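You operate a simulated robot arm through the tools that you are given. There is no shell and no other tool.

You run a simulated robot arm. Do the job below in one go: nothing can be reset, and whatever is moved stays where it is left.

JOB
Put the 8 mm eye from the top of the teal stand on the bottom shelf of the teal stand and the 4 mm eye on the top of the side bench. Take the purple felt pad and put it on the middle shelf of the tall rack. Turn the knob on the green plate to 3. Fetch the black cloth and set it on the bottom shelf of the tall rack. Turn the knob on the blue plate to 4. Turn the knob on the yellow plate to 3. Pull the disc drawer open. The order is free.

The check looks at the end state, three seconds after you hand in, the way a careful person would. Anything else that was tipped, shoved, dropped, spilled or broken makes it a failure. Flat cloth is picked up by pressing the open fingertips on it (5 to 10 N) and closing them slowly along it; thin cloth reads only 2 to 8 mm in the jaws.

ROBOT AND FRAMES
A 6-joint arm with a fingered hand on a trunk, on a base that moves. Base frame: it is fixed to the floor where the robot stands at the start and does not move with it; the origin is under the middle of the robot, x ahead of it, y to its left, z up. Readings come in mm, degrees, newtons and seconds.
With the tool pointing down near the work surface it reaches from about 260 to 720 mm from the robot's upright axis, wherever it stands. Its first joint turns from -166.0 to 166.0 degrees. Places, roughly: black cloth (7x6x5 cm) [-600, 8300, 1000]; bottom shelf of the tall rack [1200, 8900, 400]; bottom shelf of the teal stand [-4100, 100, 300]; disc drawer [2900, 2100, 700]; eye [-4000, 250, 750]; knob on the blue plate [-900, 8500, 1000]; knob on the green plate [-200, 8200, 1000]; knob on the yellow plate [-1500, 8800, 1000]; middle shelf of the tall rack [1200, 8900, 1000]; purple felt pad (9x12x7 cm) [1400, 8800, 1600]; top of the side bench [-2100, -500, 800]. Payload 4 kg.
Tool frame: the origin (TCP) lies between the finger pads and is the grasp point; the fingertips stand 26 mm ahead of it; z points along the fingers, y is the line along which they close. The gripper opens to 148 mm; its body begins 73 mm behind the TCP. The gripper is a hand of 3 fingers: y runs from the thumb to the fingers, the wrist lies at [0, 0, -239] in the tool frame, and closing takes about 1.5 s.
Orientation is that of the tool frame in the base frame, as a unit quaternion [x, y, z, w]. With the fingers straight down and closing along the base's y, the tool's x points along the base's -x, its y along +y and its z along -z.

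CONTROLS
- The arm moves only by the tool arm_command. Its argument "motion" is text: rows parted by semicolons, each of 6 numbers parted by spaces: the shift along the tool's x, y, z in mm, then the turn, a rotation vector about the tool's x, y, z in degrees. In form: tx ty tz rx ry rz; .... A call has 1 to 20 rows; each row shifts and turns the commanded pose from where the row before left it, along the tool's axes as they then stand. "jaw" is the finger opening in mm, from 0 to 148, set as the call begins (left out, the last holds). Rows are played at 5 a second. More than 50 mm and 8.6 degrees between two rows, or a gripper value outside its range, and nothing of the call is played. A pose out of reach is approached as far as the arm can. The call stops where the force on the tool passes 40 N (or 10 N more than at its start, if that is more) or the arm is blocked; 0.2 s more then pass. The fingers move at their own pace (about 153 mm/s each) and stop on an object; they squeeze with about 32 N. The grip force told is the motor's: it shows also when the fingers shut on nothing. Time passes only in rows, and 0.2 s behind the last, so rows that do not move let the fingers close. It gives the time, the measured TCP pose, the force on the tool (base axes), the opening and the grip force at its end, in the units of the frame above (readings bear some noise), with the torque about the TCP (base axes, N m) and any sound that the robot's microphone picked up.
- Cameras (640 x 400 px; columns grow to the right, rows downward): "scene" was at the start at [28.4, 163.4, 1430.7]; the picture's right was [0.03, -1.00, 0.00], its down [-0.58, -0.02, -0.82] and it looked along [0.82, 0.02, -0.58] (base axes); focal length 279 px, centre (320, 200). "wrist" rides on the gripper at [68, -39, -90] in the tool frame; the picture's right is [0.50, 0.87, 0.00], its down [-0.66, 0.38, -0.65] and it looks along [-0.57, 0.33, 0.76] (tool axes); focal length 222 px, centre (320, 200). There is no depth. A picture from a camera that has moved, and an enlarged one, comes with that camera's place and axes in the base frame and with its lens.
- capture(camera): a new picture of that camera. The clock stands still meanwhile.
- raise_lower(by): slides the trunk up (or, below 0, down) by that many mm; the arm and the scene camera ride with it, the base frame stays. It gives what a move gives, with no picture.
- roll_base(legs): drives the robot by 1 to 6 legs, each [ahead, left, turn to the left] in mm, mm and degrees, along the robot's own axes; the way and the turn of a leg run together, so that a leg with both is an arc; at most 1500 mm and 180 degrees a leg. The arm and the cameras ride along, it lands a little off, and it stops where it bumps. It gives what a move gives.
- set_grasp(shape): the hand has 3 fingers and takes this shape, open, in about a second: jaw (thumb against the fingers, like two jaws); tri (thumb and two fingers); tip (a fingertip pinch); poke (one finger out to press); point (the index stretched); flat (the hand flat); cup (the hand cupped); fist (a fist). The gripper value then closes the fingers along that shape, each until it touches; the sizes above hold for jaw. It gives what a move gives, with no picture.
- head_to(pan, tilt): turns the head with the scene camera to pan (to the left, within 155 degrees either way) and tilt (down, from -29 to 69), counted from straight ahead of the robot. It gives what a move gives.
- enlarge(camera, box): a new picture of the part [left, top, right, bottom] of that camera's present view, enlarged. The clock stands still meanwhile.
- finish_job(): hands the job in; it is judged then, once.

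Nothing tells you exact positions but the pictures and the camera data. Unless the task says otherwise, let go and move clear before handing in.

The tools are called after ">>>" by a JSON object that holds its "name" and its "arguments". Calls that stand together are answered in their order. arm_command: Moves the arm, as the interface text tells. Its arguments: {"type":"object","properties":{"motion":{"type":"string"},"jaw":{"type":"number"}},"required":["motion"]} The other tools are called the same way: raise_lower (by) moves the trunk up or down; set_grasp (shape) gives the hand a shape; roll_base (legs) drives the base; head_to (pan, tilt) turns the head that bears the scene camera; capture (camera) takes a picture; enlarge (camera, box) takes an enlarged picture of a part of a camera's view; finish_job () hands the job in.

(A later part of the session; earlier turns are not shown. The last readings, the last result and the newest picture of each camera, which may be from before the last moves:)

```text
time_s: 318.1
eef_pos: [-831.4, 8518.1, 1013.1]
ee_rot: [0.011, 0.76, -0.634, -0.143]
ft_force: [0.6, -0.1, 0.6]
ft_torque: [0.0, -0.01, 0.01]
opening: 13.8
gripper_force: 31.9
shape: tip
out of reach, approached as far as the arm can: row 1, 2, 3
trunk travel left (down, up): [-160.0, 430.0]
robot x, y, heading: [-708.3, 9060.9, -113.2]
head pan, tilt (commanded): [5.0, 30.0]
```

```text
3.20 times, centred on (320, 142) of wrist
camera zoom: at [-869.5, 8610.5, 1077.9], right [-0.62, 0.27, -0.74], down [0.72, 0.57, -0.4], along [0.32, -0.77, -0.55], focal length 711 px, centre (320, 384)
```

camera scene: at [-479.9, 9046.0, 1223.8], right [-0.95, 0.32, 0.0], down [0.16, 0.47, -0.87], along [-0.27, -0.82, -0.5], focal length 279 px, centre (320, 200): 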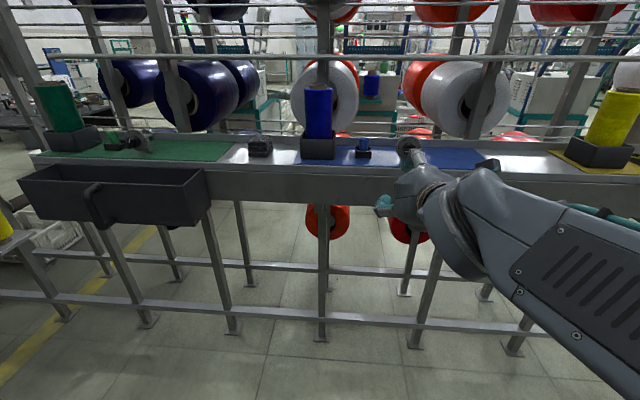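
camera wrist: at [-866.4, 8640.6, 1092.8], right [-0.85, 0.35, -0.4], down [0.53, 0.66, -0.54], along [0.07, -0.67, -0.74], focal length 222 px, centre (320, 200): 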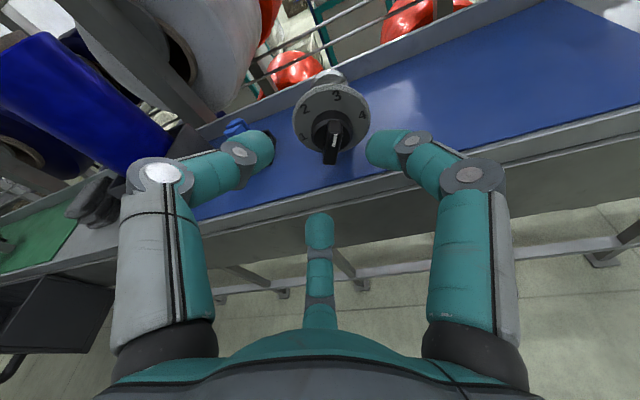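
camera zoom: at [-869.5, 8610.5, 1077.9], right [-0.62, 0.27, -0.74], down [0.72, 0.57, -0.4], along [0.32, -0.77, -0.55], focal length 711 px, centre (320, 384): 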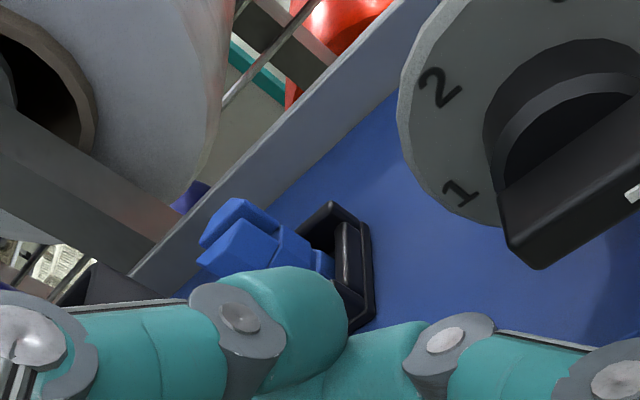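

The commanded pose ran out of reach and the hand slid off to the left, near the small blue part. I'll back straight out at once and look.

>>> {"name": "arm_command", "arguments": {"motion": "0 0 -15 0 0 0; 0 0 -20 0 0 0; 0 0 -20 0 0 0; 0 0 0 0 0 0"}}

>>> {"name": "capture", "arguments": {"camera": "wrist"}}

>>> {"name": "capture", "arguments": {"camera": "scene"}}

>>> {"name": "enlarge", "arguments": {"camera": "scene", "box": [360, 100, 488, 180]}}

```text
time_s: 319.1
eef_pos: [-820.2, 8570.3, 1021.2]
ee_rot: [0.008, 0.759, -0.636, -0.14]
ft_force: [-0.1, -0.6, 0.1]
ft_torque: [0.01, 0.0, 0.0]
opening: 13.6
gripper_force: 32.0
shape: tip
trunk travel left (down, up): [-160.0, 430.0]
robot x, y, heading: [-710.0, 9058.7, -113.4]
head pan, tilt (commanded): [5.0, 30.0]
```

```text
taken
camera wrist: at [-858.2, 8662.9, 1086.2], right [-0.62, 0.26, -0.74], down [0.71, 0.58, -0.4], along [0.32, -0.77, -0.55], focal length 222 px, centre (320, 200)
```

wrist: 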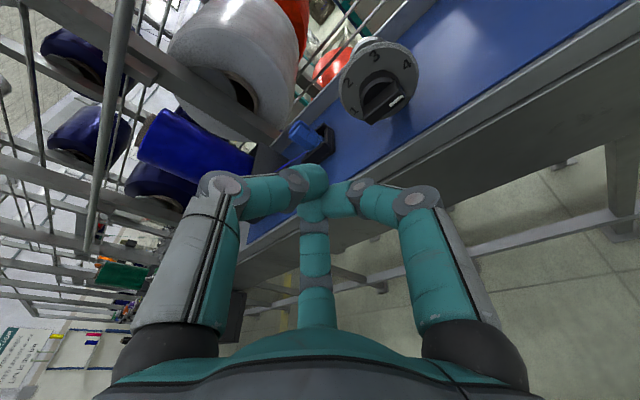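

```text
taken
camera scene: at [-566.2, 8963.8, 1223.9], right [-0.95, 0.32, 0.0], down [0.16, 0.47, -0.87], along [-0.27, -0.82, -0.5], focal length 279 px, centre (320, 200)
```

scene: 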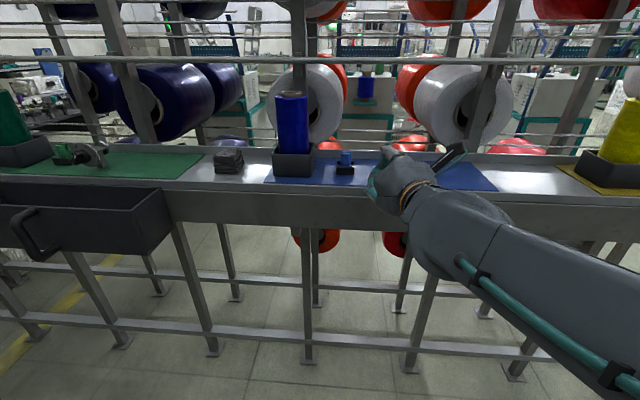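

```text
5.00 times, centred on (424, 140) of scene
camera zoom: at [-566.2, 8963.8, 1223.9], right [-0.95, 0.32, 0.0], down [0.16, 0.47, -0.87], along [-0.27, -0.82, -0.5], focal length 1395 px, centre (-200, 500)
```

zoom: 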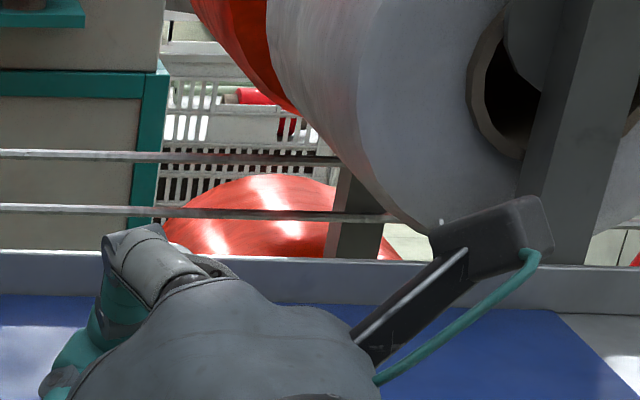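

>>> {"name": "enlarge", "arguments": {"camera": "wrist", "box": [260, 30, 440, 142.5]}}

>>> {"name": "enlarge", "arguments": {"camera": "scene", "box": [260, 110, 420, 210]}}

```text
3.56 times, centred on (350, 86) of wrist
camera zoom: at [-858.2, 8662.9, 1086.2], right [-0.62, 0.26, -0.74], down [0.71, 0.58, -0.4], along [0.32, -0.77, -0.55], focal length 790 px, centre (213, 604)
```

zoom: 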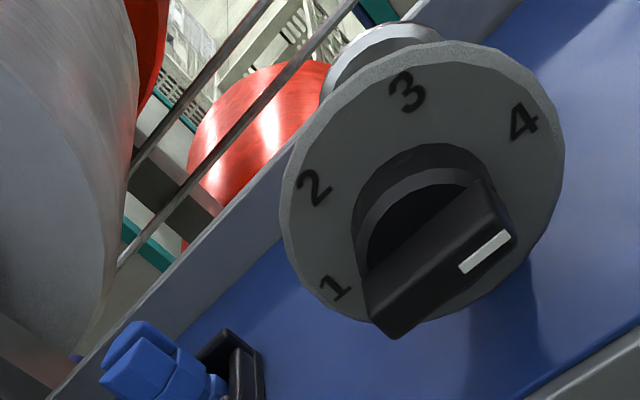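

```text
4.00 times, centred on (340, 160) of scene
camera zoom: at [-566.2, 8963.8, 1223.9], right [-0.95, 0.32, 0.0], down [0.16, 0.47, -0.87], along [-0.27, -0.82, -0.5], focal length 1116 px, centre (240, 360)
```

zoom: 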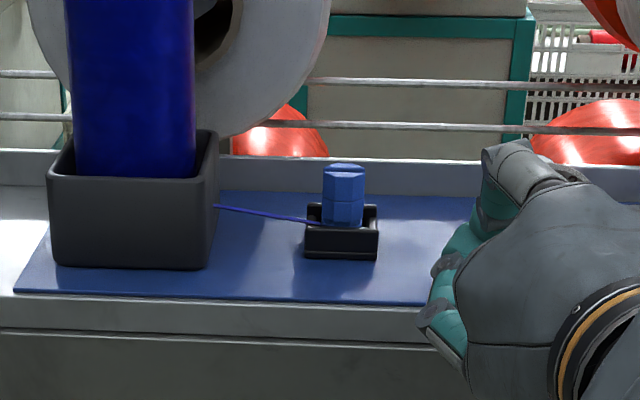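

The dial's pointer now lies at 4, and the small blue part is untouched. I'll back the base off and verify with the scene camera.

>>> {"name": "roll_base", "arguments": {"legs": [[-150, 0, 0], [0, -230, 0]]}}

>>> {"name": "head_to", "arguments": {"pan": 15, "tilt": 20}}

>>> {"name": "capture", "arguments": {"camera": "scene"}}

```text
time_s: 321.8
eef_pos: [-973.2, 8799.7, 1021.3]
ee_rot: [0.008, 0.759, -0.635, -0.14]
ft_force: [-0.1, -0.4, 0.3]
ft_torque: [-0.01, -0.03, 0.0]
opening: 13.6
gripper_force: 32.5
shape: tip
trunk travel left (down, up): [-160.0, 430.0]
robot x, y, heading: [-863.9, 9285.9, -113.4]
head pan, tilt (commanded): [5.0, 30.0]
```

```text
time_s: 322.5
eef_pos: [-973.8, 8800.2, 1023.0]
ee_rot: [0.009, 0.759, -0.635, -0.141]
ft_force: [-0.1, 0.6, 1.0]
ft_torque: [0.0, 0.01, 0.0]
opening: 13.6
gripper_force: 32.4
shape: tip
trunk travel left (down, up): [-160.0, 430.0]
robot x, y, heading: [-862.2, 9285.4, -113.5]
head pan, tilt (commanded): [15.0, 20.0]
```

```text
taken
camera scene: at [-704.6, 9187.4, 1239.9], right [-0.99, 0.15, 0.0], down [0.05, 0.34, -0.94], along [-0.14, -0.93, -0.34], focal length 279 px, centre (320, 200)
```

scene: 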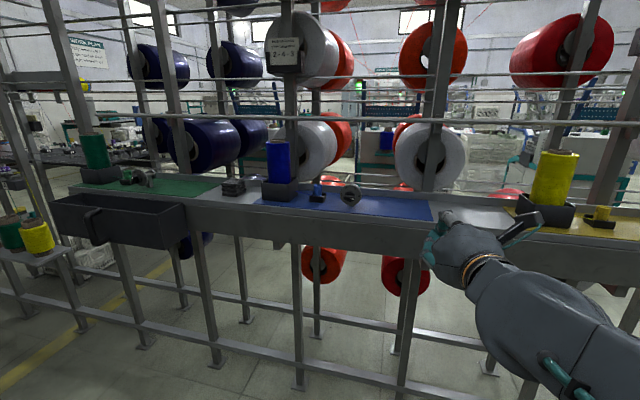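

>>> {"name": "enlarge", "arguments": {"camera": "scene", "box": [325, 175, 373, 205]}}

>>> {"name": "enlarge", "arguments": {"camera": "scene", "box": [110, 160, 158, 190]}}

>>> {"name": "enlarge", "arguments": {"camera": "scene", "box": [250, 20, 330, 70]}}

```text
13.33 times, centred on (349, 190) of scene
camera zoom: at [-704.6, 9187.4, 1239.9], right [-0.99, 0.15, 0.0], down [0.05, 0.34, -0.94], along [-0.14, -0.93, -0.34], focal length 3720 px, centre (-67, 333)
```

zoom: 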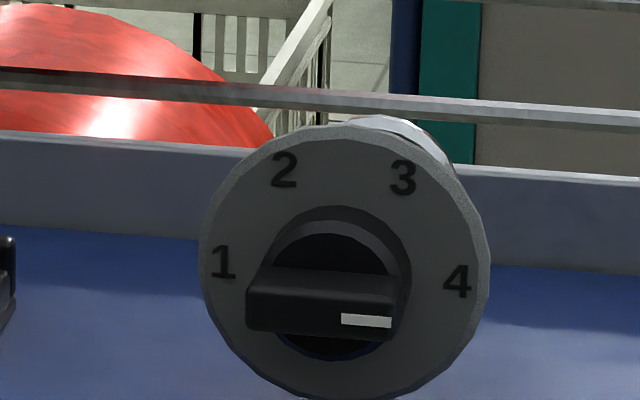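

```text
13.33 times, centred on (134, 175) of scene
camera zoom: at [-704.6, 9187.4, 1239.9], right [-0.99, 0.15, 0.0], down [0.05, 0.34, -0.94], along [-0.14, -0.93, -0.34], focal length 3720 px, centre (2800, 533)
```

zoom: 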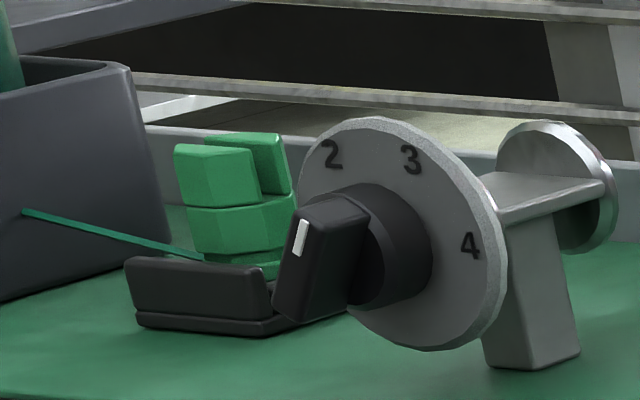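

```text
8.00 times, centred on (290, 45) of scene
camera zoom: at [-704.6, 9187.4, 1239.9], right [-0.99, 0.15, 0.0], down [0.05, 0.34, -0.94], along [-0.14, -0.93, -0.34], focal length 2232 px, centre (560, 1440)
```

zoom: 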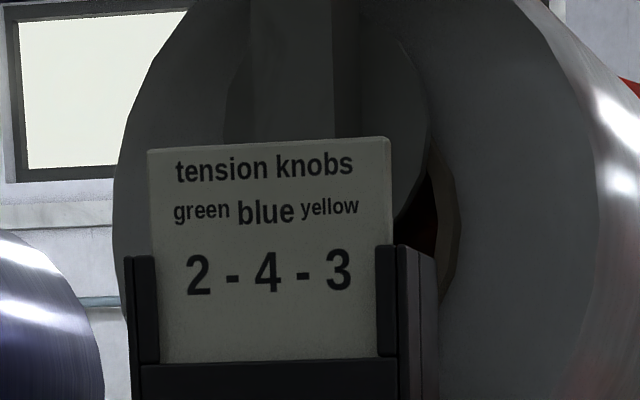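

Blue reads 4 and green reads 3. (A sign here says 2-4-3, but I follow the job, which says green 3.) Next I move right toward the yellow plate and look.

>>> {"name": "roll_base", "arguments": {"legs": [[0, -420, 0]]}}

>>> {"name": "head_to", "arguments": {"pan": 5, "tilt": 25}}

>>> {"name": "capture", "arguments": {"camera": "scene"}}

>>> {"name": "enlarge", "arguments": {"camera": "scene", "box": [300, 130, 460, 230]}}

```text
time_s: 325.1
eef_pos: [-1357.3, 8968.9, 1023.0]
ee_rot: [0.009, 0.759, -0.636, -0.141]
ft_force: [0.0, -1.0, -0.8]
ft_torque: [-0.03, -0.03, -0.02]
opening: 13.8
gripper_force: 31.9
shape: tip
trunk travel left (down, up): [-160.0, 430.0]
robot x, y, heading: [-1246.3, 9454.5, -113.9]
head pan, tilt (commanded): [15.0, 20.0]
```

```text
time_s: 325.8
eef_pos: [-1358.4, 8968.1, 1021.1]
ee_rot: [0.01, 0.76, -0.635, -0.141]
ft_force: [-0.1, -0.1, -0.3]
ft_torque: [0.03, 0.0, -0.01]
opening: 14.0
gripper_force: 31.9
shape: tip
trunk travel left (down, up): [-160.0, 430.0]
robot x, y, heading: [-1245.6, 9455.9, -113.6]
head pan, tilt (commanded): [5.0, 25.0]
```

```text
taken
camera scene: at [-1103.6, 9358.5, 1231.9], right [-0.95, 0.32, 0.0], down [0.13, 0.4, -0.91], along [-0.29, -0.86, -0.42], focal length 279 px, centre (320, 200)
```

scene: 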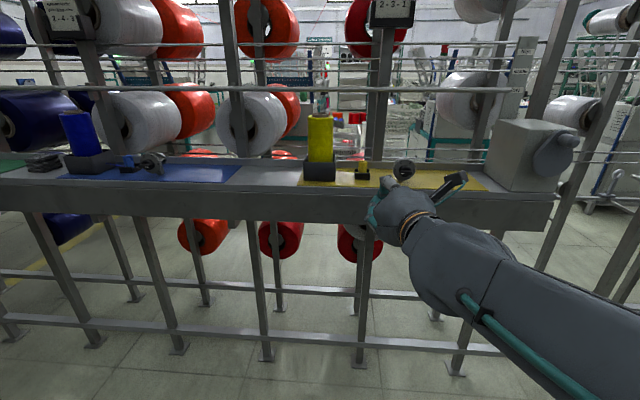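

```text
4.00 times, centred on (380, 180) of scene
camera zoom: at [-1103.6, 9358.5, 1231.9], right [-0.95, 0.32, 0.0], down [0.13, 0.4, -0.91], along [-0.29, -0.86, -0.42], focal length 1116 px, centre (80, 280)
```

zoom: 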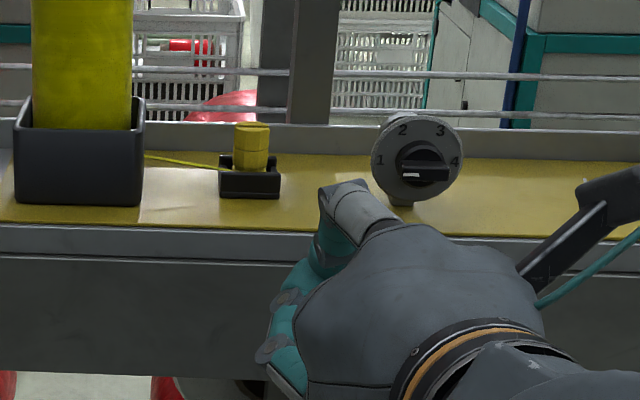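

The yellow dial also points to 1 and must go to 3 (120° clockwise). I'll reach with the hand more to my left so the wrist has room to swing right, then reposition the base.

>>> {"name": "arm_command", "arguments": {"motion": "-39.2 -8.2 6.8 0 0 0; -39.2 -8.2 6.8 0 0 0; -39.2 -8.2 6.8 0 0 0; -39.2 -8.2 6.8 0 0 0; 0 0 0 0 0 6; 0 0 0 0 0 6; 0 0 0 0.5 7.5 0; 0 0 0 0.5 7.5 0; 0 0 0 0.4 7.5 0; 0 0 0 0 0 0", "jaw": 60}}

>>> {"name": "roll_base", "arguments": {"legs": [[0, -251, 0], [140, 0, 0]]}}

>>> {"name": "capture", "arguments": {"camera": "wrist"}}

>>> {"name": "capture", "arguments": {"camera": "scene"}}

```text
time_s: 328.0
eef_pos: [-1207.9, 8904.7, 1016.8]
ee_rot: [0.213, 0.717, -0.626, -0.22]
ft_force: [0.3, -0.5, 0.1]
ft_torque: [0.0, -0.01, 0.01]
opening: 59.5
gripper_force: 0.0
shape: tip
trunk travel left (down, up): [-160.0, 430.0]
robot x, y, heading: [-1243.8, 9456.4, -113.7]
head pan, tilt (commanded): [5.0, 25.0]
```

```text
time_s: 330.8
eef_pos: [-1495.4, 8876.4, 1016.4]
ee_rot: [0.212, 0.717, -0.626, -0.221]
ft_force: [-1.3, -0.6, 0.3]
ft_torque: [0.0, 0.0, 0.02]
opening: 59.7
gripper_force: 0.0
shape: tip
trunk travel left (down, up): [-160.0, 430.0]
robot x, y, heading: [-1534.4, 9427.6, -113.4]
head pan, tilt (commanded): [5.0, 25.0]
```

```text
taken
camera wrist: at [-1498.7, 8982.6, 1069.5], right [-0.38, 0.4, -0.83], down [0.92, 0.19, -0.33], along [0.03, -0.9, -0.44], focal length 222 px, centre (320, 200)
```

wrist: 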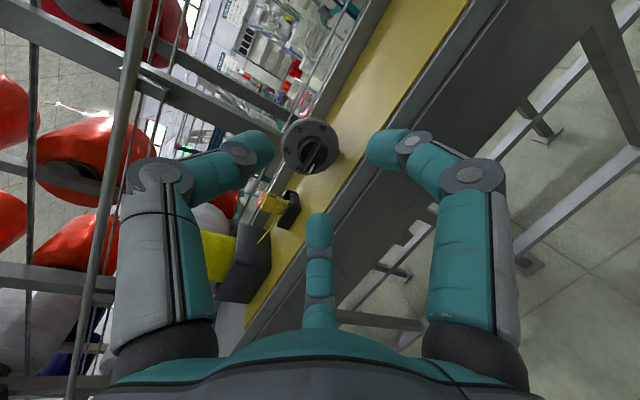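

```text
taken
camera scene: at [-1390.7, 9329.7, 1231.8], right [-0.95, 0.32, 0.0], down [0.13, 0.4, -0.91], along [-0.29, -0.86, -0.42], focal length 279 px, centre (320, 200)
```

scene: 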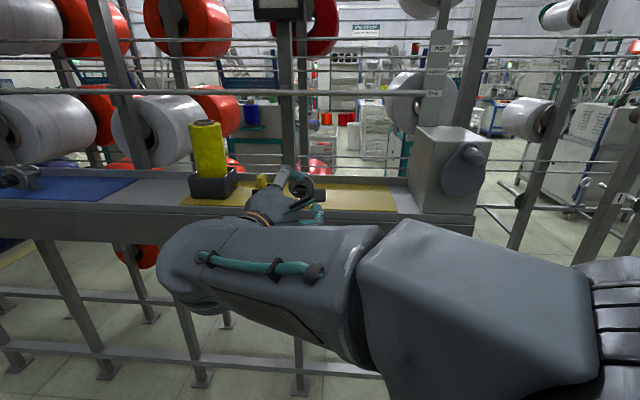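

>>> {"name": "enlarge", "arguments": {"camera": "wrist", "box": [250, 95, 378, 175]}}

```text
5.00 times, centred on (314, 135) of wrist
camera zoom: at [-1498.7, 8982.6, 1069.5], right [-0.38, 0.4, -0.83], down [0.92, 0.19, -0.33], along [0.03, -0.9, -0.44], focal length 1111 px, centre (350, 525)
```

zoom: 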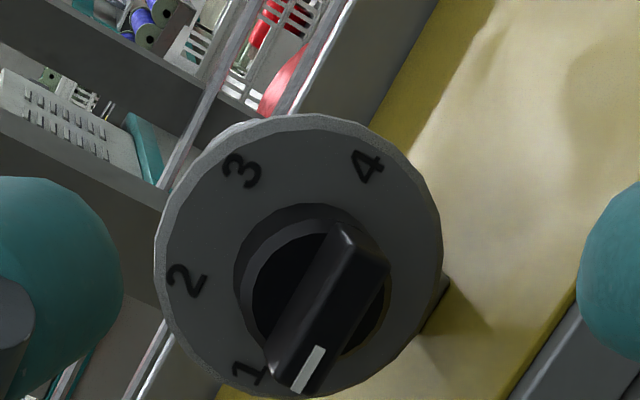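

>>> {"name": "arm_command", "arguments": {"motion": "-4.6 4.6 10 0 0 0; -4.6 4.6 14 0 0 0; -4.6 2.4 18 0 0 0; -4.6 0 19 0 0 0; -4.6 0 19 0 0 0; 0 0 0 0 0 0", "jaw": 60}}

>>> {"name": "enlarge", "arguments": {"camera": "wrist", "box": [220, 90, 420, 215]}}

```text
time_s: 332.2
eef_pos: [-1523.6, 8799.2, 994.0]
ee_rot: [0.213, 0.717, -0.626, -0.221]
ft_force: [0.8, -0.4, -0.7]
ft_torque: [-0.01, 0.01, -0.01]
opening: 59.4
gripper_force: 0.1
shape: tip
trunk travel left (down, up): [-160.0, 430.0]
robot x, y, heading: [-1533.9, 9428.1, -113.5]
head pan, tilt (commanded): [5.0, 25.0]
```

```text
3.20 times, centred on (320, 152) of wrist
camera zoom: at [-1526.6, 8906.2, 1047.5], right [-0.38, 0.4, -0.83], down [0.92, 0.19, -0.33], along [0.03, -0.9, -0.44], focal length 711 px, centre (320, 352)
```

zoom: 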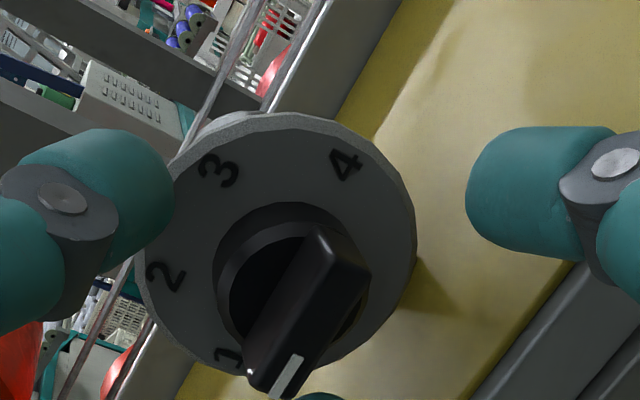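

Well aligned, no contact yet. I'll close on the bar.

>>> {"name": "arm_command", "arguments": {"motion": "0 0 0 0 0 0; 0 0 0 0 0 0; 0 0 0 0 0 0; 0 0 0 0 0 0; 0 0 0 0 0 0; 0 0 0 0 0 0", "jaw": 0}}

>>> {"name": "enlarge", "arguments": {"camera": "wrist", "box": [220, 90, 420, 215]}}

```text
time_s: 333.6
eef_pos: [-1523.6, 8800.8, 994.7]
ee_rot: [0.212, 0.717, -0.626, -0.221]
ft_force: [-1.7, -1.0, -1.1]
ft_torque: [0.09, -0.05, -0.21]
opening: 24.0
gripper_force: 31.9
shape: tip
trunk travel left (down, up): [-160.0, 430.0]
robot x, y, heading: [-1539.0, 9427.6, -113.4]
head pan, tilt (commanded): [5.0, 25.0]
```

```text
3.20 times, centred on (320, 152) of wrist
camera zoom: at [-1526.6, 8906.3, 1047.3], right [-0.38, 0.4, -0.83], down [0.92, 0.19, -0.33], along [0.03, -0.9, -0.44], focal length 711 px, centre (320, 352)
```

zoom: 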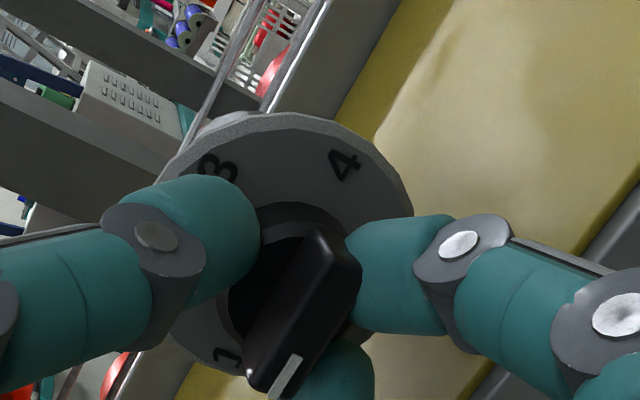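

>>> {"name": "arm_command", "arguments": {"motion": "0 0 0 -1.74 -1.01 7.74; 0 0 0 -1.74 -1.01 7.74; 0 0 0 -1.74 -1.01 7.74; 0 0 0 -1.74 -1.01 7.74; 0 0 0 -1.74 -1.01 7.74; 0 0 0 0 0 0", "jaw": 0}}

>>> {"name": "arm_command", "arguments": {"motion": "0 0 0 -1.74 -1.01 7.74; 0 0 0 -1.74 -1.01 7.74; 0 0 0 -1.74 -1.01 7.74; 0 0 0 -1.74 -1.01 7.74; 0 0 0 0 0 0", "jaw": 0}}

>>> {"name": "enlarge", "arguments": {"camera": "wrist", "box": [220, 90, 420, 215]}}

```text
time_s: 335.0
eef_pos: [-1522.9, 8798.8, 994.0]
ee_rot: [0.427, 0.659, -0.617, 0.047]
ft_force: [0.1, -1.2, -0.7]
ft_torque: [0.2, -0.05, -0.09]
opening: 23.8
gripper_force: 31.7
shape: tip
trunk travel left (down, up): [-160.0, 430.0]
robot x, y, heading: [-1534.6, 9423.0, -113.6]
head pan, tilt (commanded): [5.0, 25.0]
```

```text
time_s: 336.2
eef_pos: [-1522.4, 8799.2, 994.1]
ee_rot: [0.562, 0.555, -0.556, 0.258]
ft_force: [2.1, 2.3, -2.8]
ft_torque: [0.31, -0.07, 0.01]
opening: 23.5
gripper_force: 32.1
shape: tip
trunk travel left (down, up): [-160.0, 430.0]
robot x, y, heading: [-1532.9, 9426.4, -113.7]
head pan, tilt (commanded): [5.0, 25.0]
```

```text
3.20 times, centred on (320, 152) of wrist
camera zoom: at [-1543.7, 8913.7, 968.0], right [0.67, -0.05, -0.74], down [0.72, 0.28, 0.64], along [0.18, -0.96, 0.22], focal length 711 px, centre (320, 352)
```

zoom: 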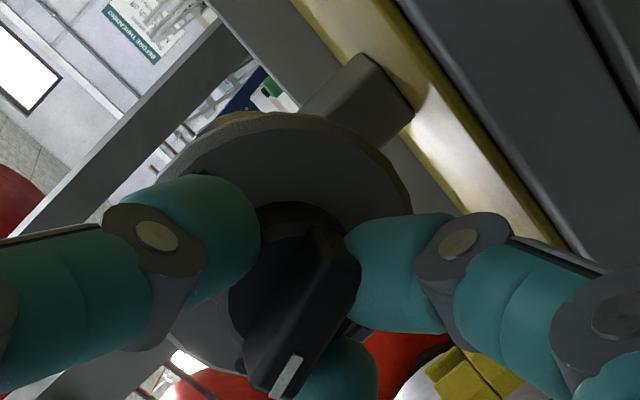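

>>> {"name": "arm_command", "arguments": {"motion": "0 0 0 -1.74 -1.01 7.74; 0 0 0 -1.74 -1.01 7.74; 0 0 0 -1.74 -1.01 7.74; 0 0 0 0 0 0", "jaw": 0}}

>>> {"name": "arm_command", "arguments": {"motion": "0 0 0 -1.74 -1.01 7.74; 0 0 0 -1.74 -1.01 7.74; 0 0 0 0 0 0", "jaw": 0}}

```text
time_s: 337.2
eef_pos: [-1522.5, 8799.3, 994.9]
ee_rot: [0.635, 0.449, -0.481, 0.405]
ft_force: [2.4, 0.9, -2.1]
ft_torque: [0.25, -0.12, 0.14]
opening: 23.5
gripper_force: 32.0
shape: tip
trunk travel left (down, up): [-160.0, 430.0]
robot x, y, heading: [-1532.9, 9427.3, -113.6]
head pan, tilt (commanded): [5.0, 25.0]
```

```text
time_s: 338.0
eef_pos: [-1523.2, 8800.4, 994.2]
ee_rot: [0.669, 0.367, -0.419, 0.493]
ft_force: [2.6, -2.4, 0.8]
ft_torque: [0.13, -0.12, 0.26]
opening: 23.8
gripper_force: 31.7
shape: tip
trunk travel left (down, up): [-160.0, 430.0]
robot x, y, heading: [-1532.0, 9425.6, -113.3]
head pan, tilt (commanded): [5.0, 25.0]
```

>>> {"name": "arm_command", "arguments": {"motion": "0 0 0 -1.74 -1.01 7.74; 0 0 0 0 0 0; 0 0 0 0 0 0", "jaw": 0}}

>>> {"name": "arm_command", "arguments": {"motion": "0 0 0 0 0 0; 0 0 0 0 0 0; 0 0 0 0 0 0; 0 0 -12 0 0 0; 0 0 -15 0 0 0; 0 0 -20 0 0 0; 0 0 0 0 0 0", "jaw": 60}}

>>> {"name": "capture", "arguments": {"camera": "scene"}}

>>> {"name": "capture", "arguments": {"camera": "wrist"}}

```text
time_s: 338.8
eef_pos: [-1523.2, 8799.5, 993.8]
ee_rot: [0.68, 0.323, -0.386, 0.532]
ft_force: [3.9, 2.1, 0.4]
ft_torque: [0.11, -0.09, 0.29]
opening: 23.4
gripper_force: 31.8
shape: tip
trunk travel left (down, up): [-160.0, 430.0]
robot x, y, heading: [-1531.0, 9429.8, -113.5]
head pan, tilt (commanded): [5.0, 25.0]
```

```text
time_s: 340.4
eef_pos: [-1514.3, 8844.9, 1000.6]
ee_rot: [0.681, 0.322, -0.386, 0.532]
ft_force: [-0.7, 0.6, 0.1]
ft_torque: [0.0, 0.01, 0.01]
opening: 59.5
gripper_force: 0.2
shape: tip
trunk travel left (down, up): [-160.0, 430.0]
robot x, y, heading: [-1534.3, 9427.2, -113.5]
head pan, tilt (commanded): [5.0, 25.0]
```

```text
taken
camera scene: at [-1390.8, 9329.7, 1231.8], right [-0.95, 0.32, 0.0], down [0.13, 0.4, -0.91], along [-0.29, -0.86, -0.42], focal length 279 px, centre (320, 200)
```

scene: 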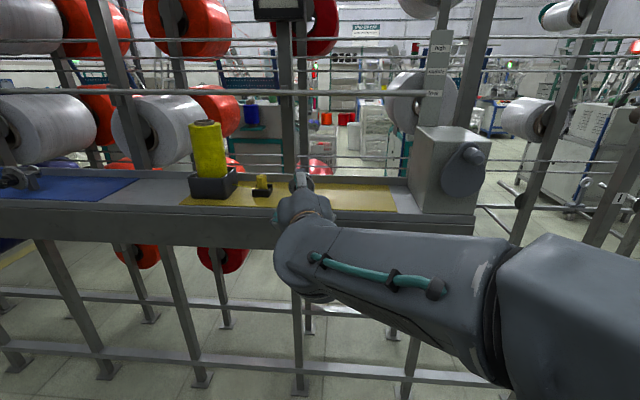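

```text
taken
camera wrist: at [-1497.9, 8944.0, 935.7], right [0.98, -0.18, -0.02], down [0.12, 0.53, 0.84], along [-0.14, -0.83, 0.55], focal length 222 px, centre (320, 200)
```

wrist: 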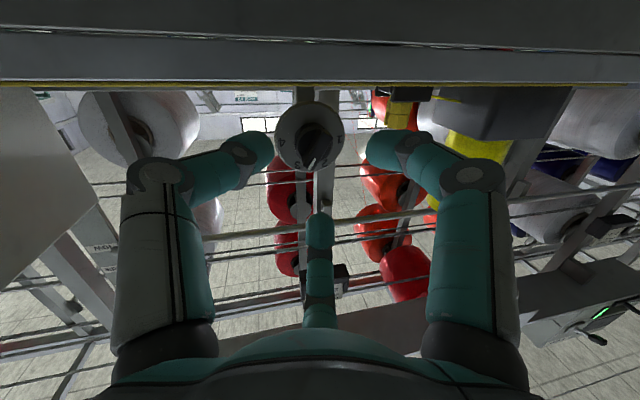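

>>> {"name": "enlarge", "arguments": {"camera": "wrist", "box": [270, 95, 350, 175]}}

```text
5.00 times, centred on (310, 135) of wrist
camera zoom: at [-1497.9, 8944.0, 935.7], right [0.98, -0.18, -0.02], down [0.12, 0.53, 0.84], along [-0.14, -0.83, 0.55], focal length 1111 px, centre (370, 525)
```

zoom: 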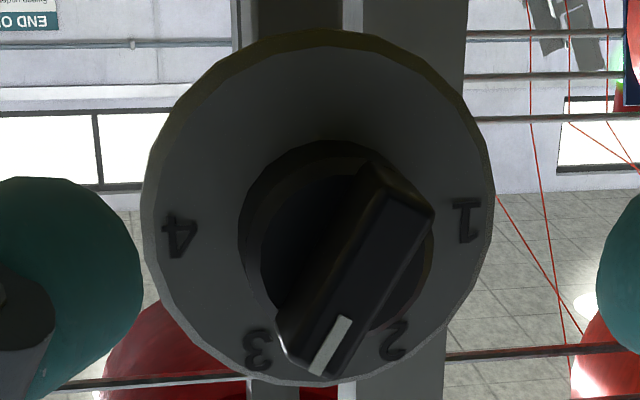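

The yellow dial reads 3. All three knobs are set; next is the black cloth stack between the green and blue plates. I'll back off and drive left toward it.

>>> {"name": "roll_base", "arguments": {"legs": [[-130, 0, 0], [0, 700, 0], [0, 640, 0]]}}

>>> {"name": "head_to", "arguments": {"pan": 0, "tilt": 30}}

>>> {"name": "capture", "arguments": {"camera": "scene"}}

```text
time_s: 348.3
eef_pos: [-223.5, 8433.8, 1002.4]
ee_rot: [0.679, 0.325, -0.384, 0.534]
ft_force: [-0.2, -0.5, 0.3]
ft_torque: [-0.01, -0.01, 0.0]
opening: 59.5
gripper_force: 0.0
shape: tip
trunk travel left (down, up): [-160.0, 430.0]
robot x, y, heading: [-245.8, 9015.8, -113.3]
head pan, tilt (commanded): [5.0, 25.0]
```

```text
time_s: 348.9
eef_pos: [-222.6, 8434.5, 1000.2]
ee_rot: [0.679, 0.326, -0.384, 0.534]
ft_force: [0.6, -0.2, 0.9]
ft_torque: [-0.01, 0.0, -0.01]
opening: 59.5
gripper_force: 0.1
shape: tip
trunk travel left (down, up): [-160.0, 430.0]
robot x, y, heading: [-249.9, 9014.2, -113.2]
head pan, tilt (commanded): [0.0, 30.0]
```

```text
taken
camera scene: at [-109.6, 8923.0, 1223.9], right [-0.92, 0.39, 0.0], down [0.2, 0.46, -0.87], along [-0.34, -0.8, -0.5], focal length 279 px, centre (320, 200)
```

scene: 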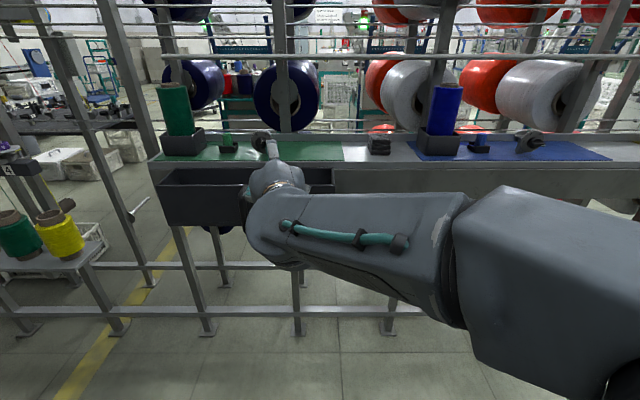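

>>> {"name": "enlarge", "arguments": {"camera": "scene", "box": [340, 115, 420, 165]}}

>>> {"name": "raise_lower", "arguments": {"by": 200}}

>>> {"name": "enlarge", "arguments": {"camera": "scene", "box": [340, 165, 420, 215]}}

```text
8.00 times, centred on (380, 140) of scene
camera zoom: at [-109.6, 8923.0, 1223.9], right [-0.92, 0.39, 0.0], down [0.2, 0.46, -0.87], along [-0.34, -0.8, -0.5], focal length 2232 px, centre (-160, 680)
```

zoom: 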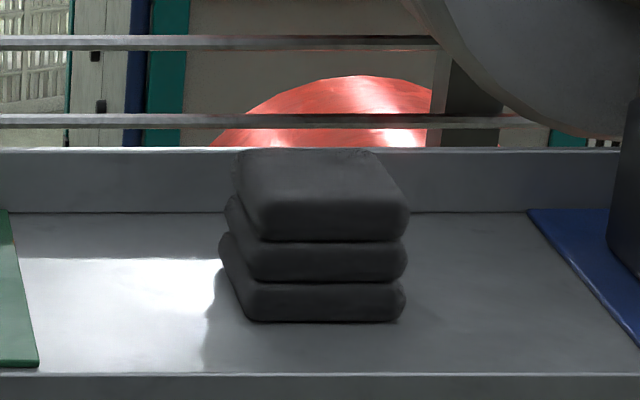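

```text
time_s: 351.1
eef_pos: [-222.9, 8432.8, 1201.3]
ee_rot: [0.68, 0.325, -0.385, 0.534]
ft_force: [-0.1, -0.4, 0.4]
ft_torque: [-0.03, 0.03, -0.01]
opening: 59.3
gripper_force: 0.2
shape: tip
trunk travel left (down, up): [-360.0, 230.0]
robot x, y, heading: [-243.5, 9016.5, -113.2]
head pan, tilt (commanded): [0.0, 30.0]
```

```text
8.00 times, centred on (380, 190) of scene
camera zoom: at [-109.6, 8922.9, 1423.8], right [-0.92, 0.39, 0.0], down [0.2, 0.46, -0.87], along [-0.34, -0.8, -0.5], focal length 2232 px, centre (-160, 280)
```

zoom: 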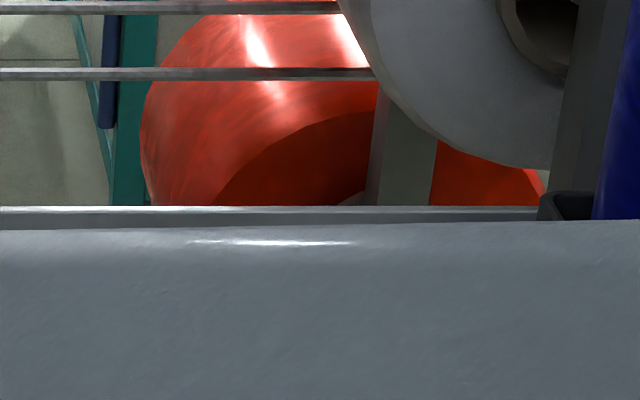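

I'll reorient the hand to point down: roll it, centre it in front of the cloth, then pitch it downward.

>>> {"name": "arm_command", "arguments": {"motion": "0 0 0 0 0 -6.75; 0 0 0 0 0 -6.75; 0 0 0 0 0 -6.75; 0 0 0 0 0 -6.75; 0 0 0 6 0 0; 0 0 0 6.3 0 0; 30 -40 0 0 0 0; 30 -40 0 0 0 0; 30 -40 0 0 0 0; 0 -42 0 0 0 0; 0 -42 0 0 0 0; 0 -42 0 0 0 0; 0 0 0 0 0 0", "jaw": 95}}

>>> {"name": "arm_command", "arguments": {"motion": "0 0 0 0 8.3 0; 0 0 0 0 8.3 0; 0 0 0 0 8.3 0; 0 0 0 0 8.3 0; 0 0 0 0 8.3 0; 0 0 0 0 8.3 0; 0 0 0 0 8.3 0; 0 0 0 0 8.3 0; 0 0 0 0 0 0", "jaw": 95}}

>>> {"name": "capture", "arguments": {"camera": "scene"}}

>>> {"name": "capture", "arguments": {"camera": "wrist"}}

```text
time_s: 353.9
eef_pos: [-405.3, 8533.6, 1132.9]
ee_rot: [0.631, 0.416, -0.547, 0.36]
ft_force: [-0.2, -0.1, 0.2]
ft_torque: [0.02, 0.04, -0.01]
opening: 94.7
gripper_force: 0.1
shape: tip
out of reach, approached as far as the arm can: row 11, 12
trunk travel left (down, up): [-360.0, 230.0]
robot x, y, heading: [-241.0, 9011.7, -113.4]
head pan, tilt (commanded): [0.0, 30.0]
```

```text
time_s: 355.9
eef_pos: [-415.4, 8536.3, 1133.8]
ee_rot: [0.828, 0.53, -0.16, 0.091]
ft_force: [0.0, -0.7, 0.8]
ft_torque: [0.03, 0.0, 0.0]
opening: 94.7
gripper_force: 0.1
shape: tip
out of reach, approached as far as the arm can: row 3
trunk travel left (down, up): [-360.0, 230.0]
robot x, y, heading: [-243.8, 9017.5, -113.1]
head pan, tilt (commanded): [0.0, 30.0]
```

```text
taken
camera scene: at [-109.7, 8922.7, 1423.9], right [-0.92, 0.39, 0.0], down [0.2, 0.46, -0.87], along [-0.34, -0.8, -0.5], focal length 279 px, centre (320, 200)
```

scene: 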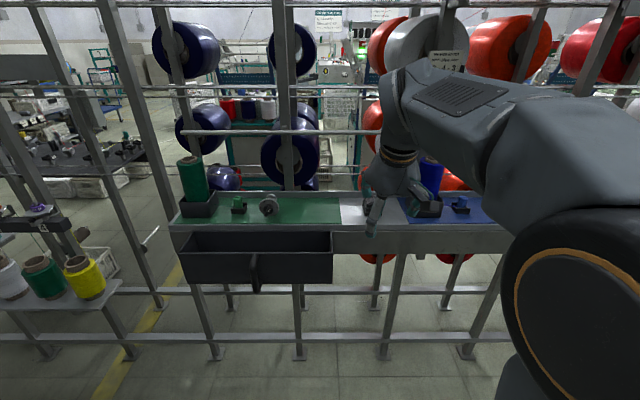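

```text
taken
camera wrist: at [-410.0, 8638.6, 1194.2], right [0.98, 0.06, -0.2], down [0.2, -0.51, 0.84], along [-0.05, -0.86, -0.51], focal length 222 px, centre (320, 200)
```

wrist: 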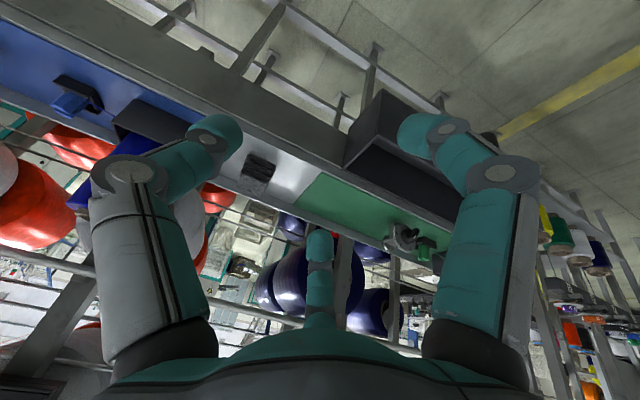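

>>> {"name": "enlarge", "arguments": {"camera": "wrist", "box": [210, 140, 306, 200]}}

```text
6.67 times, centred on (258, 170) of wrist
camera zoom: at [-410.0, 8638.6, 1194.2], right [0.98, 0.06, -0.2], down [0.2, -0.51, 0.84], along [-0.05, -0.86, -0.51], focal length 1481 px, centre (733, 400)
```

zoom: 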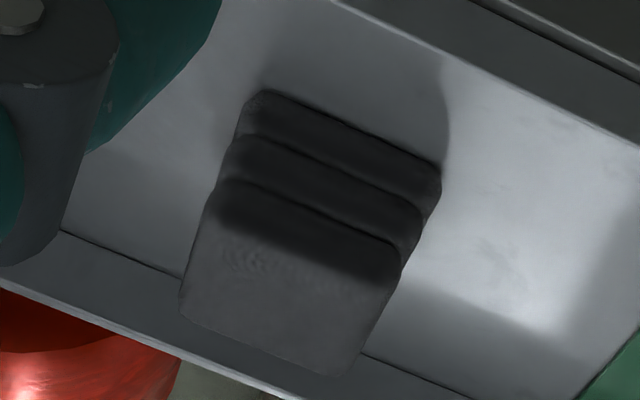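

The cloth stack is at about (−553, 8304), top at z 997, with the blue spool box about 9 cm to its right. I'll lower the hand, point it straight down, roll it 60° so no finger faces the box, and roll the base forward over the ledge.

>>> {"name": "arm_command", "arguments": {"motion": "18 1 46 0 0 0; 18 1 46 0 0 0; 0 0 0 0 8.5 0; 0 0 0 0 8.5 0; 0 0 0 0 0 7.5; 0 0 0 0 0 7.5; 0 0 0 0 0 7.5; 0 0 0 0 0 7.5; 0 0 0 0 0 7.5; 0 0 0 0 0 7.5; 0 0 0 0 0 7.5; 0 0 0 0 0 7.5; 0 0 0 0 0 0", "jaw": 90}}

>>> {"name": "capture", "arguments": {"camera": "wrist"}}

>>> {"name": "capture", "arguments": {"camera": "scene"}}

```text
time_s: 358.7
eef_pos: [-415.3, 8536.8, 1035.2]
ee_rot: [0.998, 0.043, -0.027, 0.029]
ft_force: [0.5, -0.6, -0.1]
ft_torque: [0.0, 0.02, 0.01]
opening: 90.3
gripper_force: 0.0
shape: tip
trunk travel left (down, up): [-360.0, 230.0]
robot x, y, heading: [-244.5, 9016.5, -113.2]
head pan, tilt (commanded): [0.0, 30.0]
```

```text
taken
camera wrist: at [-347.8, 8586.4, 1119.4], right [0.57, -0.82, 0.02], down [-0.59, -0.39, 0.71], along [-0.57, -0.42, -0.71], focal length 222 px, centre (320, 200)
```

wrist: 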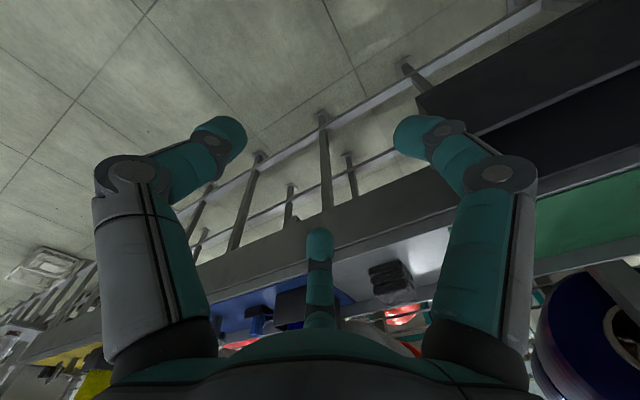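

```text
taken
camera scene: at [-109.6, 8922.9, 1423.9], right [-0.92, 0.39, 0.0], down [0.2, 0.46, -0.87], along [-0.34, -0.8, -0.5], focal length 279 px, centre (320, 200)
```

scene: 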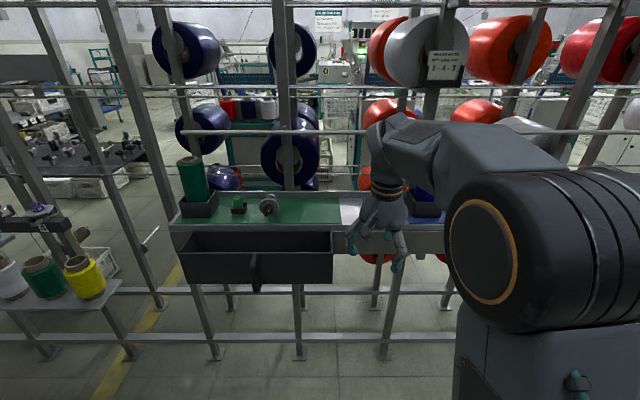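

>>> {"name": "arm_command", "arguments": {"motion": "0 0 -25 0 0 0; 0 0 0 0 0 0", "jaw": 90}}

>>> {"name": "roll_base", "arguments": {"legs": [[200, -36, 0]]}}

>>> {"name": "capture", "arguments": {"camera": "wrist"}}

>>> {"name": "capture", "arguments": {"camera": "scene"}}

```text
time_s: 359.3
eef_pos: [-414.5, 8538.4, 1060.3]
ee_rot: [0.998, 0.043, -0.026, 0.029]
ft_force: [-0.5, -0.1, 0.5]
ft_torque: [0.06, 0.03, -0.01]
opening: 90.6
gripper_force: 0.0
shape: tip
trunk travel left (down, up): [-360.0, 230.0]
robot x, y, heading: [-245.8, 9013.6, -113.3]
head pan, tilt (commanded): [0.0, 30.0]
```

```text
time_s: 360.9
eef_pos: [-529.2, 8368.1, 1060.5]
ee_rot: [0.998, 0.044, -0.026, 0.029]
ft_force: [0.0, 0.2, 0.4]
ft_torque: [0.03, 0.02, 0.02]
opening: 90.4
gripper_force: 0.0
shape: tip
trunk travel left (down, up): [-360.0, 230.0]
robot x, y, heading: [-358.3, 8845.2, -113.1]
head pan, tilt (commanded): [0.0, 30.0]
```

```text
taken
camera wrist: at [-459.7, 8417.8, 1144.0], right [0.57, -0.82, 0.02], down [-0.59, -0.39, 0.71], along [-0.57, -0.42, -0.71], focal length 222 px, centre (320, 200)
```

wrist: 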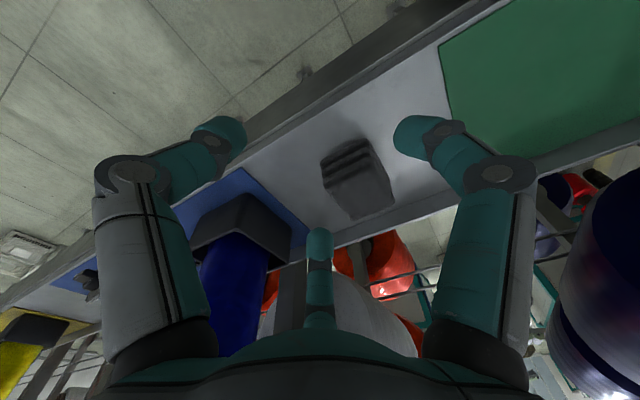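

```text
taken
camera scene: at [-222.1, 8752.6, 1423.9], right [-0.92, 0.39, 0.0], down [0.2, 0.46, -0.87], along [-0.34, -0.8, -0.5], focal length 279 px, centre (320, 200)
```

scene: 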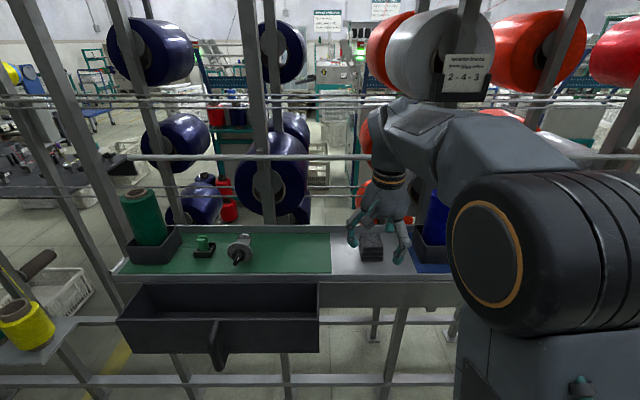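

>>> {"name": "arm_command", "arguments": {"motion": "-14.7 31 2.6 0 0 0; -14.7 31 2.6 0 0 0; 0 0 20 0 0 0; 0 0 0 0 0 0", "jaw": 90}}

>>> {"name": "capture", "arguments": {"camera": "wrist"}}

>>> {"name": "enlarge", "arguments": {"camera": "scene", "box": [300, 140, 460, 290]}}

```text
time_s: 361.9
eef_pos: [-553.3, 8303.3, 1040.7]
ee_rot: [0.998, 0.043, -0.026, 0.029]
ft_force: [0.2, 0.7, -0.9]
ft_torque: [-0.01, 0.03, 0.01]
opening: 90.4
gripper_force: 0.1
shape: tip
trunk travel left (down, up): [-360.0, 230.0]
robot x, y, heading: [-354.3, 8844.4, -113.1]
head pan, tilt (commanded): [0.0, 30.0]
```

```text
taken
camera wrist: at [-485.1, 8352.4, 1124.4], right [0.57, -0.82, 0.02], down [-0.59, -0.39, 0.71], along [-0.57, -0.42, -0.71], focal length 222 px, centre (320, 200)
```

wrist: 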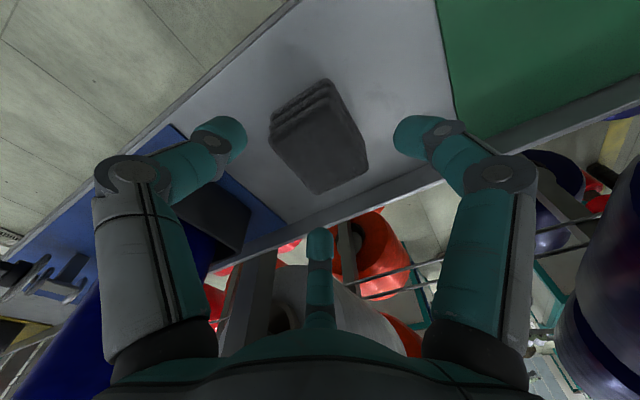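

```text
2.67 times, centred on (380, 215) of scene
camera zoom: at [-222.1, 8752.5, 1423.9], right [-0.92, 0.39, 0.0], down [0.2, 0.46, -0.87], along [-0.34, -0.8, -0.5], focal length 744 px, centre (160, 160)
```

zoom: 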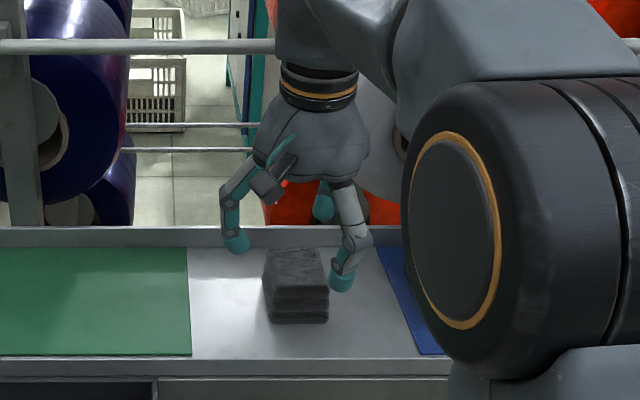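

>>> {"name": "arm_command", "arguments": {"motion": "0 0 19 0 0 0; 0 0 19 0 0 0; 0 0 18 0 0 0; 0 0 0 0 0 0", "jaw": 90}}

>>> {"name": "capture", "arguments": {"camera": "wrist"}}

>>> {"name": "enlarge", "arguments": {"camera": "scene", "box": [300, 180, 460, 280]}}

```text
time_s: 362.9
eef_pos: [-555.4, 8298.6, 984.2]
ee_rot: [0.998, 0.043, -0.026, 0.028]
ft_force: [0.8, 0.2, 0.8]
ft_torque: [0.02, 0.0, 0.0]
opening: 90.4
gripper_force: 0.1
shape: tip
trunk travel left (down, up): [-360.0, 230.0]
robot x, y, heading: [-356.5, 8841.3, -113.3]
head pan, tilt (commanded): [0.0, 30.0]
```

```text
taken
camera wrist: at [-487.3, 8348.9, 1067.8], right [0.57, -0.82, 0.02], down [-0.59, -0.39, 0.71], along [-0.57, -0.42, -0.71], focal length 222 px, centre (320, 200)
```

wrist: 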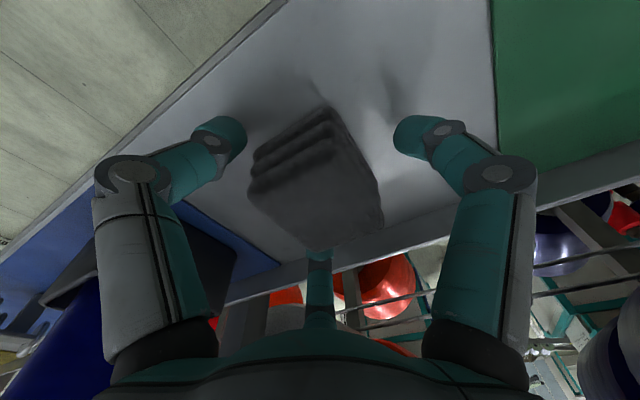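

```text
4.00 times, centred on (380, 230) of scene
camera zoom: at [-222.2, 8752.4, 1423.9], right [-0.92, 0.39, 0.0], down [0.2, 0.46, -0.87], along [-0.34, -0.8, -0.5], focal length 1116 px, centre (80, 80)
```

zoom: 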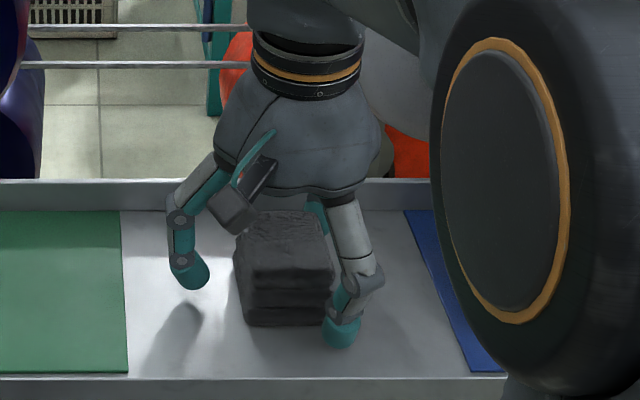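

The three fingers stand around the cloth stack. I'll close on it.

>>> {"name": "arm_command", "arguments": {"motion": "0 0 0 0 0 0; 0 0 0 0 0 0; 0 0 0 0 0 0; 0 0 0 0 0 0; 0 0 0 0 0 0; 0 0 0 0 0 0", "jaw": 30}}

>>> {"name": "capture", "arguments": {"camera": "wrist"}}

>>> {"name": "enlarge", "arguments": {"camera": "scene", "box": [300, 180, 460, 280]}}

```text
time_s: 364.3
eef_pos: [-556.7, 8298.6, 984.4]
ee_rot: [0.998, 0.043, -0.026, 0.029]
ft_force: [-0.6, -0.7, 0.0]
ft_torque: [-0.04, -0.01, 0.04]
opening: 65.9
gripper_force: 32.1
shape: tip
trunk travel left (down, up): [-360.0, 230.0]
robot x, y, heading: [-360.1, 8842.9, -113.0]
head pan, tilt (commanded): [0.0, 30.0]
```

```text
taken
camera wrist: at [-487.3, 8348.9, 1068.1], right [0.57, -0.82, 0.02], down [-0.59, -0.39, 0.71], along [-0.57, -0.42, -0.71], focal length 222 px, centre (320, 200)
```

wrist: 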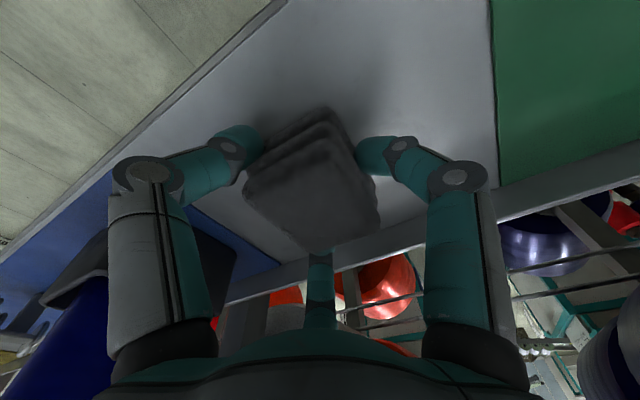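

```text
4.00 times, centred on (380, 230) of scene
camera zoom: at [-222.2, 8752.5, 1423.9], right [-0.92, 0.39, 0.0], down [0.2, 0.46, -0.87], along [-0.34, -0.8, -0.5], focal length 1116 px, centre (80, 80)
```

zoom: 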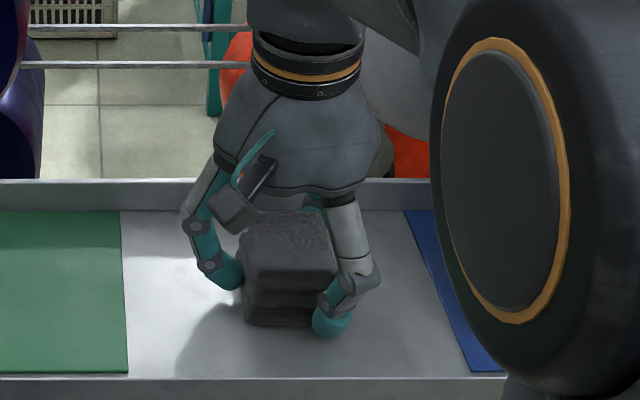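

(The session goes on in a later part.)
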